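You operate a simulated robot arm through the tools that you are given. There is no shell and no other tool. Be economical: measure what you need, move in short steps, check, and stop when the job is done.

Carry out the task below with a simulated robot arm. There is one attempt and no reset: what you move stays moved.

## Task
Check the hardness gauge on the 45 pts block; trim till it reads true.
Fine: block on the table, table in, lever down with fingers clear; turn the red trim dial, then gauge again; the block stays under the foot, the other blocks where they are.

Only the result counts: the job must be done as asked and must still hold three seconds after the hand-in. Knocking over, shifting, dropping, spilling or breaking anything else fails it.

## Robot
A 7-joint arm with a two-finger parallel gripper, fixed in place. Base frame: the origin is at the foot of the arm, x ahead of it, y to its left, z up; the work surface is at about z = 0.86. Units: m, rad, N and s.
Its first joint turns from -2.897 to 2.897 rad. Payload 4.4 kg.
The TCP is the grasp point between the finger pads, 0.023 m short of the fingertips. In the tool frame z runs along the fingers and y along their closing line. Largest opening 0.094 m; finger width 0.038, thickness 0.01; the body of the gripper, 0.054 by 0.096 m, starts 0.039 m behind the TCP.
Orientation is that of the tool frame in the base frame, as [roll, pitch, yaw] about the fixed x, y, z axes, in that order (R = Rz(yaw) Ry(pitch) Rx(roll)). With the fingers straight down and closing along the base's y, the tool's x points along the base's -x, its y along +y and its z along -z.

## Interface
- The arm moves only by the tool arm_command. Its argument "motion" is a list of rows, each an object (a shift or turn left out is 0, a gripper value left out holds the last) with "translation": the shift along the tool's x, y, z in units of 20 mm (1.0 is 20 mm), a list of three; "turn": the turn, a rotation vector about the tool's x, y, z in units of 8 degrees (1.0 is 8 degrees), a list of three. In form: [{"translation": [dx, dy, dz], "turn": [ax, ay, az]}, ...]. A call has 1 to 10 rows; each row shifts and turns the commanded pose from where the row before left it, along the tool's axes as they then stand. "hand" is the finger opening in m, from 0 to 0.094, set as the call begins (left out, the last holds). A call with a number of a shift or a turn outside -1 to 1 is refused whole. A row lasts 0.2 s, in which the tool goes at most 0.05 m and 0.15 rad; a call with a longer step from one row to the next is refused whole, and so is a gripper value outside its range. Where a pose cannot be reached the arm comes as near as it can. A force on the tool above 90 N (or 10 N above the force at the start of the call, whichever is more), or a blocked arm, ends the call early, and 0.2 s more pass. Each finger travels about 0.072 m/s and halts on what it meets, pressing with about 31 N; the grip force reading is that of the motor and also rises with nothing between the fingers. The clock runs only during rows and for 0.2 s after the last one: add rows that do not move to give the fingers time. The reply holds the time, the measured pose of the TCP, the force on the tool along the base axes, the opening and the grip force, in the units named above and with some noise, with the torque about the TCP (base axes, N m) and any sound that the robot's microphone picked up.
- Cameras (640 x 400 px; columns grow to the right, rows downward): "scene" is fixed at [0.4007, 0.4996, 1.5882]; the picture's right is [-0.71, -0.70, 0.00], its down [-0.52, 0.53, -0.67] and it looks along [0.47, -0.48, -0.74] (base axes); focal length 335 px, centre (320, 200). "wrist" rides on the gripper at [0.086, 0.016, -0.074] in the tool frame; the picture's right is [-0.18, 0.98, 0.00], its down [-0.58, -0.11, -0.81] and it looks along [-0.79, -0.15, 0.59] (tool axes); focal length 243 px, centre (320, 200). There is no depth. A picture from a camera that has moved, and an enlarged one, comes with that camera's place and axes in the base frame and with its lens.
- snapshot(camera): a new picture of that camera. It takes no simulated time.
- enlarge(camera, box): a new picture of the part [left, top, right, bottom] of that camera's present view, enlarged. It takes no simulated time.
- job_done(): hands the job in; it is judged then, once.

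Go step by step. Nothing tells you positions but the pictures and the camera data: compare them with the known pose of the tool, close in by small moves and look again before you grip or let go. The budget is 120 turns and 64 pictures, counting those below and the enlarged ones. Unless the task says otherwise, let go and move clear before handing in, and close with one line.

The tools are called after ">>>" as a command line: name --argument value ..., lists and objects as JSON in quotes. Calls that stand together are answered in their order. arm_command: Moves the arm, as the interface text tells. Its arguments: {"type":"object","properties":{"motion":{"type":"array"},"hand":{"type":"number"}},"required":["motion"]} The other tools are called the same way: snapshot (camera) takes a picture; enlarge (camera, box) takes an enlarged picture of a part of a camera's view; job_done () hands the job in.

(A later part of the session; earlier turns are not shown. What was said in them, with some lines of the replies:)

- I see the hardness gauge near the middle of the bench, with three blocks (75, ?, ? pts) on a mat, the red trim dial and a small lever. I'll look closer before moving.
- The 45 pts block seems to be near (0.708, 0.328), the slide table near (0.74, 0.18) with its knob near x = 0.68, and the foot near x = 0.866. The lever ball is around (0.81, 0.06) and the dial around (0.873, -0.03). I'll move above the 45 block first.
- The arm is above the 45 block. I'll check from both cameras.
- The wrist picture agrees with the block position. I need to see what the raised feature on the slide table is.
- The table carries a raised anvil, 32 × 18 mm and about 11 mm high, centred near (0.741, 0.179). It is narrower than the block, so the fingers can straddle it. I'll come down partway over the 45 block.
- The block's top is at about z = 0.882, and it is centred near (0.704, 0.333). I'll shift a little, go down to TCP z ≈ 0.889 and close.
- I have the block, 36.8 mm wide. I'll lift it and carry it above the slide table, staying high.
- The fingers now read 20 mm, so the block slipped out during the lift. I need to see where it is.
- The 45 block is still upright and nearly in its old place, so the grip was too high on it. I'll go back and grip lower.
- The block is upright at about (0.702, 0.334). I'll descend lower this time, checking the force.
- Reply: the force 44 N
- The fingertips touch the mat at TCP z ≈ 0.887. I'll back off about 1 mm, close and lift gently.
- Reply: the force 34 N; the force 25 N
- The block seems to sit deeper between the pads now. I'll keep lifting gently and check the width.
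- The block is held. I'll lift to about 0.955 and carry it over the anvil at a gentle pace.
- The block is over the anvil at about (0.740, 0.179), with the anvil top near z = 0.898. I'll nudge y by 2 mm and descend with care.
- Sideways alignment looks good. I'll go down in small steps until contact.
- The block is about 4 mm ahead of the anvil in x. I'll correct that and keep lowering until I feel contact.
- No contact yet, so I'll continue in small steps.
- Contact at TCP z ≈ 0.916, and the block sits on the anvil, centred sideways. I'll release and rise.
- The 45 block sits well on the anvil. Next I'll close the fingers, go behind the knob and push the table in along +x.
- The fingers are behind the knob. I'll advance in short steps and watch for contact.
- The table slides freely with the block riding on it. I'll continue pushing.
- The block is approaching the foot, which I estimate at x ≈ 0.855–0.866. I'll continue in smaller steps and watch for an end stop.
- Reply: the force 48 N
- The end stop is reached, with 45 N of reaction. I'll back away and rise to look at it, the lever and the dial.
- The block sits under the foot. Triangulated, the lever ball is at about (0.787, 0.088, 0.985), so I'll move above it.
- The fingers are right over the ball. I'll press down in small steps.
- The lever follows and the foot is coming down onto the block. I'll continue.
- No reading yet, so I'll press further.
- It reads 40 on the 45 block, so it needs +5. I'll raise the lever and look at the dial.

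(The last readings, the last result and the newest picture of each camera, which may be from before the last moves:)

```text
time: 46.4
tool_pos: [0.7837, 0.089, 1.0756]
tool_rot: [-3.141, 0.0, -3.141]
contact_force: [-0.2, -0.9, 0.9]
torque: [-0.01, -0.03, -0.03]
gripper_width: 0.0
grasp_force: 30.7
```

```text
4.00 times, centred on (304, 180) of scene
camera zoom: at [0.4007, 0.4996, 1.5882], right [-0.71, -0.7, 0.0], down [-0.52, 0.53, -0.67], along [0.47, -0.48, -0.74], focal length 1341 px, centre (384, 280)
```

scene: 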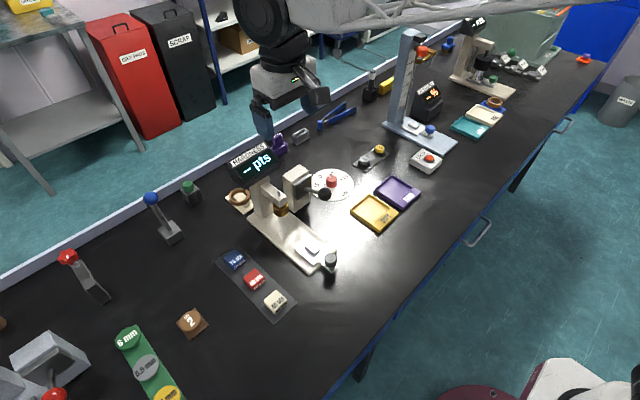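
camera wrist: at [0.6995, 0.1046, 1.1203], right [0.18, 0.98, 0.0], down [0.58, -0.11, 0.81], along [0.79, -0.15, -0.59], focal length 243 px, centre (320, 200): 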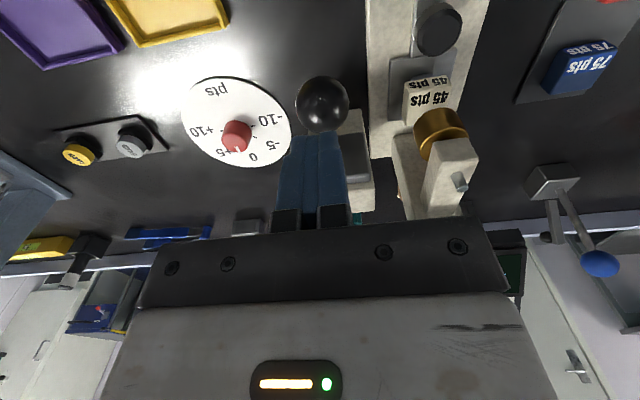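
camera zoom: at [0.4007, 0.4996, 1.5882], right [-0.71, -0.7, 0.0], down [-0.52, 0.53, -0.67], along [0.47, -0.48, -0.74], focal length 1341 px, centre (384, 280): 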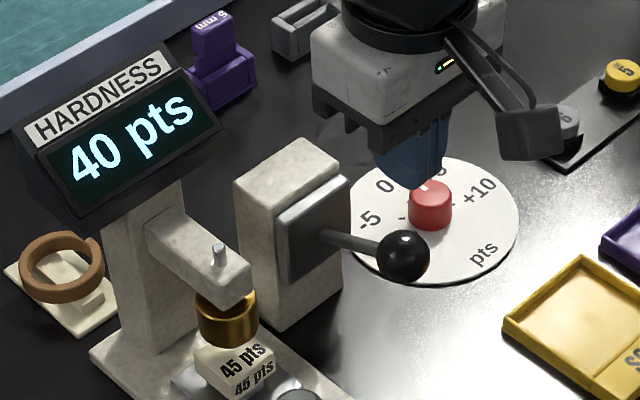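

The lever springs back and the reading holds at 40. The dial runs 9° per point, with 0 toward +x and + clockwise seen from above, so it needs about 45° clockwise. I'll go above the knob at about (0.872, -0.035).

>>> arm_command --motion '[{"translation": [0, -1, 0]}, {"translation": [0, -1, 0]}, {"translation": [0, -1, 0]}, {"translation": [0, -1, 0]}, {"translation": [-0.7, -1, 0]}, {"translation": [-0.9, -0.6, 0]}, {"translation": [-0.9, -0.6, 0]}, {"translation": [-0.9, 0, 0]}, {"translation": [-0.9, 0, 0]}, {}]' --hand 0.06

>>> snapshot --camera "wrist"

```text
time: 48.6
tool_pos: [0.8691, -0.035, 1.0734]
tool_rot: [-3.142, 0.0, -3.142]
contact_force: [0.0, 0.5, -0.1]
torque: [-0.03, 0.01, 0.03]
gripper_width: 0.0599
grasp_force: 0.1
```

```text
23 pictures are left
camera wrist: at [0.7836, -0.0184, 1.1484], right [0.18, 0.98, 0.0], down [0.58, -0.11, 0.81], along [0.79, -0.15, -0.59], focal length 243 px, centre (320, 200)
```

wrist: 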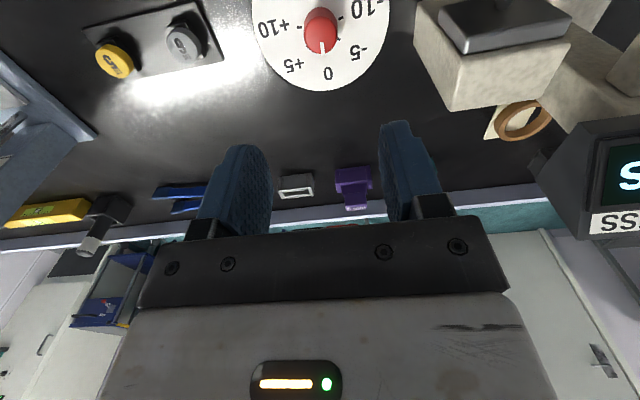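

The knob is centred at about (0.876, -0.035), with its pointer near 0. I'll counter-rotate the hand 45° first so the camera bracket stays away from the lever while turning, then lower partway.

>>> arm_command --motion '[{"translation": [-0.3, 0, 0]}, {"turn": [0, 0, -0.9375]}, {"turn": [0, 0, -0.9375]}, {"turn": [0, 0, -0.9375]}, {"turn": [0, 0, -0.9375]}, {"turn": [0, 0, -0.9375]}, {"turn": [0, 0, -0.9375]}, {}]'

>>> arm_command --motion '[{"translation": [0, 0, 1]}, {"translation": [0, 0, 1]}, {"translation": [0, 0, 1]}, {"translation": [0, 0, 1]}, {"translation": [0, 0, 1]}, {"translation": [0, 0, 1]}, {"translation": [0, 0, 1]}, {"translation": [0, 0, 0.5]}, {}]'

>>> snapshot --camera "wrist"

>>> enlarge --camera "scene" --box '[272, 140, 384, 210]'

```text
time: 50.4
tool_pos: [0.8757, -0.0345, 1.0756]
tool_rot: [3.141, 0.0, -2.356]
contact_force: [0.6, -1.5, -0.1]
torque: [0.01, -0.02, -0.01]
gripper_width: 0.06
grasp_force: 0.0
```

```text
time: 52.4
tool_pos: [0.8768, -0.034, 0.9243]
tool_rot: [3.142, 0.0, -2.357]
contact_force: [1.0, 1.0, 0.0]
torque: [0.0, 0.0, 0.0]
gripper_width: 0.0602
grasp_force: 0.0
```

```text
22 pictures are left
camera wrist: at [0.8037, -0.0843, 0.9984], right [-0.56, 0.83, 0.0], down [0.49, 0.33, 0.81], along [0.67, 0.46, -0.59], focal length 243 px, centre (320, 200)
```

wrist: 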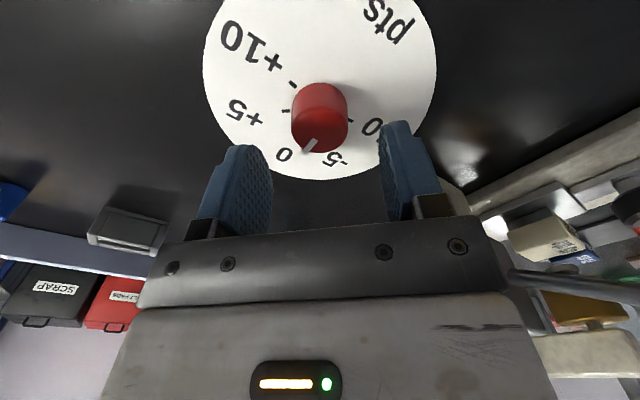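

```text
5.71 times, centred on (328, 175) of scene
camera zoom: at [0.4007, 0.4996, 1.5882], right [-0.71, -0.7, 0.0], down [-0.52, 0.53, -0.67], along [0.47, -0.48, -0.74], focal length 1916 px, centre (274, 343)
```

zoom: 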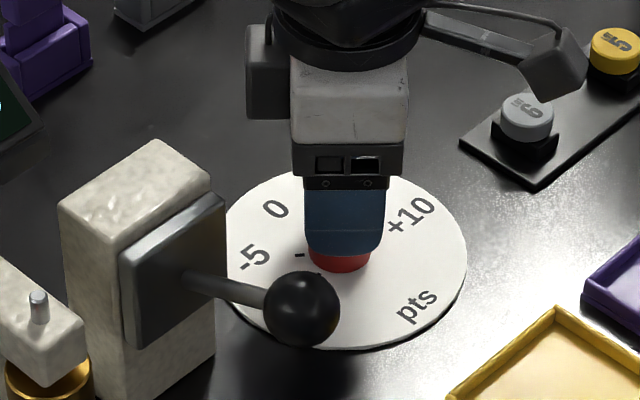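

The knob is centred between the fingers. I'll go down to grip height with a contact check.

>>> arm_command --motion '[{"translation": [0, 0, 0.6]}, {"translation": [0, 0, 0.5]}, {"translation": [0, 0, 0.3]}, {"translation": [0, 0, 0.2]}, {}]'

>>> snapshot --camera "wrist"

```text
time: 53.6
tool_pos: [0.8743, -0.0347, 0.8909]
tool_rot: [-3.141, 0.0, -2.356]
contact_force: [-0.1, -0.7, 0.6]
torque: [0.0, 0.0, 0.0]
gripper_width: 0.0602
grasp_force: 0.0
```

```text
20 pictures are left
camera wrist: at [0.8033, -0.084, 0.9661], right [-0.56, 0.83, 0.0], down [0.49, 0.33, 0.81], along [0.67, 0.46, -0.59], focal length 243 px, centre (320, 200)
```

wrist: 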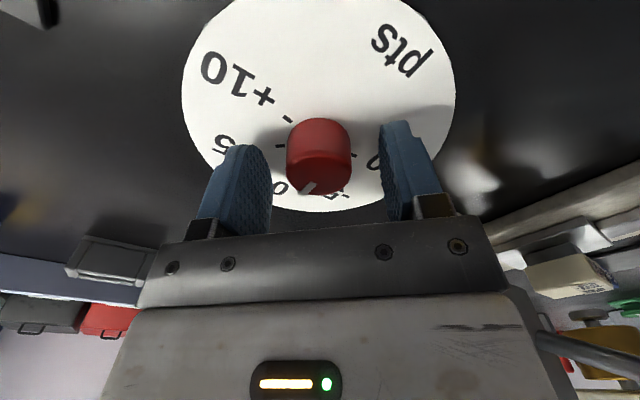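

The knob is well between the pads. I'll close on it.

>>> arm_command --motion '[{}, {}, {}, {}]' --hand 0.0

>>> arm_command --motion '[{"turn": [0, 0, 0.7]}, {"turn": [0, 0, 0.7]}, {}]'

>>> snapshot --camera "wrist"

```text
time: 54.6
tool_pos: [0.8758, -0.0346, 0.8919]
tool_rot: [3.141, -0.001, -2.357]
contact_force: [15.8, -11.9, -5.6]
torque: [-0.25, -0.48, 0.03]
gripper_width: 0.0329
grasp_force: 45.4
```

```text
time: 55.4
tool_pos: [0.8752, -0.0357, 0.8913]
tool_rot: [-3.141, -0.001, -2.554]
contact_force: [35.7, -12.2, -22.3]
torque: [-0.12, -1.09, 0.01]
gripper_width: 0.033
grasp_force: 45.8
```

```text
19 pictures are left
camera wrist: at [0.7955, -0.0693, 0.9662], right [-0.39, 0.92, 0.0], down [0.54, 0.23, 0.81], along [0.74, 0.32, -0.59], focal length 243 px, centre (320, 200)
```

wrist: 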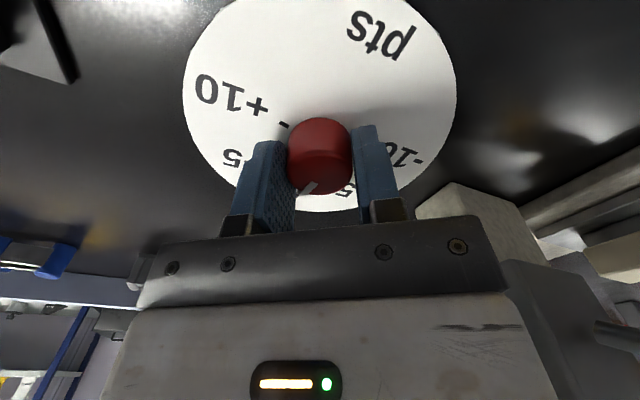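

The knob turns with the hand (11° so far), with some side load. I'll ease the tool slightly toward the knob's axis and turn the remaining 34°.

>>> arm_command --motion '[{"translation": [-0.05, -0.05, 0], "turn": [0, 0, 0.4]}, {"turn": [0, 0, 0.6]}, {"turn": [0, 0, 0.6]}, {}]'

```text
time: 56.4
tool_pos: [0.8753, -0.0344, 0.891]
tool_rot: [3.14, -0.001, -2.774]
contact_force: [-18.1, -2.8, -6.8]
torque: [-0.16, 0.72, 0.0]
gripper_width: 0.033
grasp_force: 45.1
```

>>> arm_command --motion '[{"translation": [0.02, 0, 0], "turn": [0, 0, 0.7]}, {"turn": [0, 0, 0.7]}, {"turn": [0, 0, 0.7]}, {"turn": [0, 0, 0.54]}, {}]'

>>> snapshot --camera "wrist"

```text
time: 57.6
tool_pos: [0.8759, -0.0347, 0.8914]
tool_rot: [3.141, -0.003, 3.139]
contact_force: [-17.0, -15.7, -24.1]
torque: [-0.32, 0.41, 0.0]
gripper_width: 0.0329
grasp_force: 44.8
```

```text
18 pictures are left
camera wrist: at [0.7902, -0.0186, 0.9664], right [0.19, 0.98, 0.0], down [0.58, -0.11, 0.81], along [0.79, -0.15, -0.59], focal length 243 px, centre (320, 200)
```

wrist: 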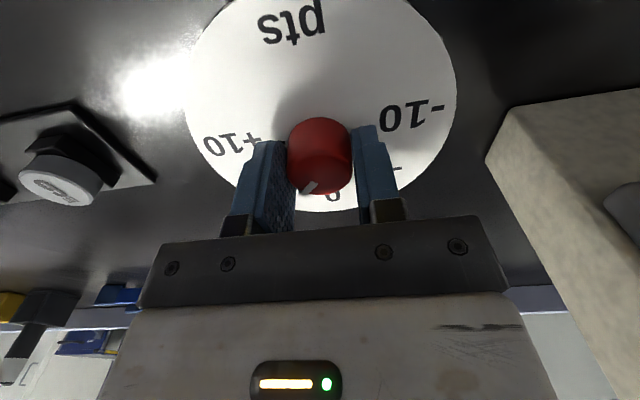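

I've turned it 45°. I'll release, rise and look at the pointer.

>>> arm_command --motion '[{}, {}, {}, {}]' --hand 0.06

>>> arm_command --motion '[{"translation": [0, 0, -0.6]}, {"translation": [0, 0, -1]}, {"translation": [0, 0, -1]}, {"translation": [0, 0, -1]}, {"translation": [0, 0, -1]}, {"translation": [0, 0, -1]}, {"translation": [0, 0, -1]}, {"translation": [0, 0, -1]}, {"translation": [0, 0, -1]}, {"translation": [0, 0, -0.6]}]'

>>> enlarge --camera "wrist" --box '[240, 0, 400, 100]'

```text
time: 58.6
tool_pos: [0.8746, -0.035, 0.8914]
tool_rot: [-3.141, 0.0, 3.139]
contact_force: [-0.3, -0.7, 1.0]
torque: [0.01, -0.01, 0.0]
gripper_width: 0.0602
grasp_force: 0.0
```

```text
time: 60.8
tool_pos: [0.8754, -0.0344, 1.076]
tool_rot: [3.141, 0.0, 3.139]
contact_force: [-0.8, -1.1, -0.1]
torque: [-0.01, -0.03, 0.0]
gripper_width: 0.0598
grasp_force: 0.1
```

```text
4.00 times, centred on (320, 50) of wrist
camera zoom: at [0.7898, -0.0188, 1.1512], right [0.19, 0.98, 0.0], down [0.58, -0.11, 0.81], along [0.79, -0.15, -0.59], focal length 970 px, centre (320, 800)
```

zoom: 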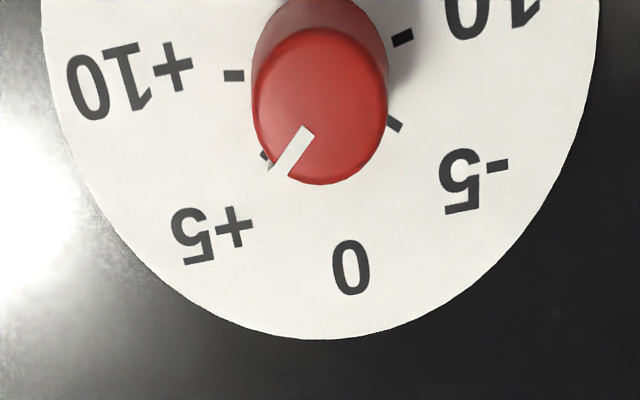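

The pointer is now at about +5. I'll close the fingers, return over the lever ball and gauge again.

>>> arm_command --motion '[{"translation": [0.9, 0, 0]}, {"translation": [0.9, 0, 0]}, {"translation": [0.9, 0.6, 0]}, {"translation": [0.9, 0.6, 0]}, {"translation": [1, 1, 0]}, {"translation": [0, 1, 0]}, {"translation": [0, 1, 0]}, {"translation": [0, 1, 0]}, {"translation": [0, 1, 0]}, {}]' --hand 0.0

```text
time: 63.0
tool_pos: [0.7841, 0.0892, 1.0788]
tool_rot: [3.141, 0.0, 3.141]
contact_force: [0.6, -0.3, -0.1]
torque: [-0.01, 0.0, -0.04]
gripper_width: 0.0001
grasp_force: 31.1
```

Back over the ball. I'll press down to the same depth as before.

>>> arm_command --motion '[{"translation": [0, 0, 0.8]}, {"translation": [0, 0, 0.8]}, {"translation": [0, 0, 0.8]}, {"translation": [0, 0, 0.5]}, {"translation": [0, 0, 0.5]}, {"translation": [0, 0, 0.5]}, {"translation": [0, 0, 0.5]}, {"translation": [0, 0, 0.4]}]'

>>> arm_command --motion '[{"translation": [0, 0, 0.4]}, {"translation": [0, 0, 0.4]}, {"translation": [0, 0, 0.35]}, {"translation": [0, 0, 0.15]}, {}, {}]'

>>> enlarge --camera "scene" --box '[224, 130, 384, 230]'

```text
time: 64.8
tool_pos: [0.7853, 0.0904, 0.9782]
tool_rot: [-3.141, -0.002, 3.141]
contact_force: [-0.4, -1.2, 3.8]
torque: [-0.04, 0.03, -0.01]
gripper_width: 0.0002
grasp_force: 30.9
```

```text
time: 66.2
tool_pos: [0.7837, 0.0878, 0.9544]
tool_rot: [3.141, -0.001, 3.14]
contact_force: [1.5, 1.6, 4.8]
torque: [0.01, -0.06, -0.01]
gripper_width: 0.0002
grasp_force: 30.9
```

```text
4.00 times, centred on (304, 180) of scene
camera zoom: at [0.4007, 0.4996, 1.5882], right [-0.71, -0.7, 0.0], down [-0.52, 0.53, -0.67], along [0.47, -0.48, -0.74], focal length 1341 px, centre (384, 280)
```

zoom: 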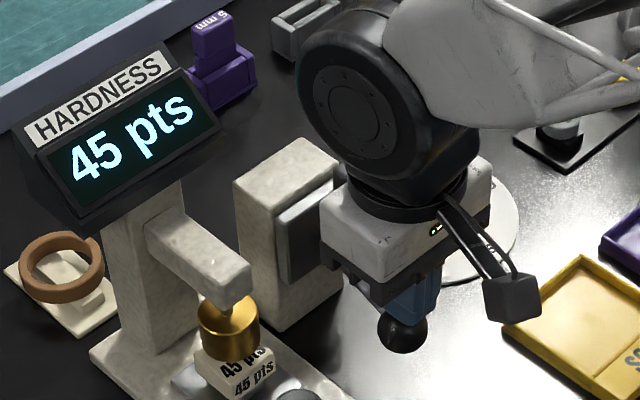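

It now reads 45 pts on the 45 block. I'll let the lever up, move clear and verify.

>>> arm_command --motion '[{"translation": [0, 0, -0.5]}, {"translation": [0, 0, -0.6]}, {"translation": [0, 0, -0.7]}, {"translation": [0, 0, -0.7]}, {"translation": [0, 0, -0.8]}, {"translation": [0, 0, -0.9]}, {"translation": [0, 0, -1]}, {"translation": [0, 0, -1]}, {"translation": [0.5, 0, -1]}, {"translation": [1, 0, 0]}]'

>>> snapshot --camera "scene"

>>> enlarge --camera "scene" --box '[224, 130, 384, 230]'

```text
time: 68.4
tool_pos: [0.7546, 0.0864, 1.098]
tool_rot: [-3.141, -0.001, 3.14]
contact_force: [0.1, -1.0, -0.5]
torque: [-0.03, 0.01, -0.03]
gripper_width: 0.0
grasp_force: 30.9
```

```text
15 pictures are left
```

scene: 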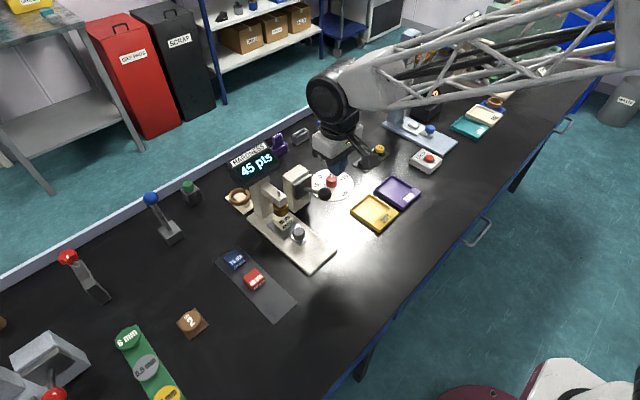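

```text
4.00 times, centred on (304, 180) of scene
camera zoom: at [0.4007, 0.4996, 1.5882], right [-0.71, -0.7, 0.0], down [-0.52, 0.53, -0.67], along [0.47, -0.48, -0.74], focal length 1341 px, centre (384, 280)
```

zoom: 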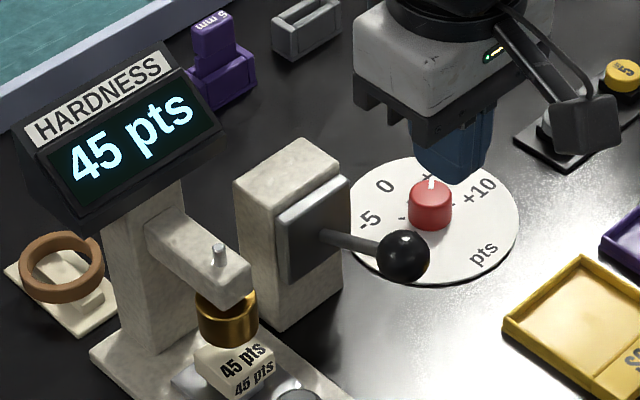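

The gauge reads 45 pts. The lever is up, the 45 block is under the foot, the 60 and 75 blocks look undisturbed, and the arm is clear, so I'm handing in.

>>> job_done

```text
The job is handed in.
```

The gauge now reads 45 pts on the 45 pts block: it first read 40, so I turned the red trim dial from about 0 to about +5 and gauged again.
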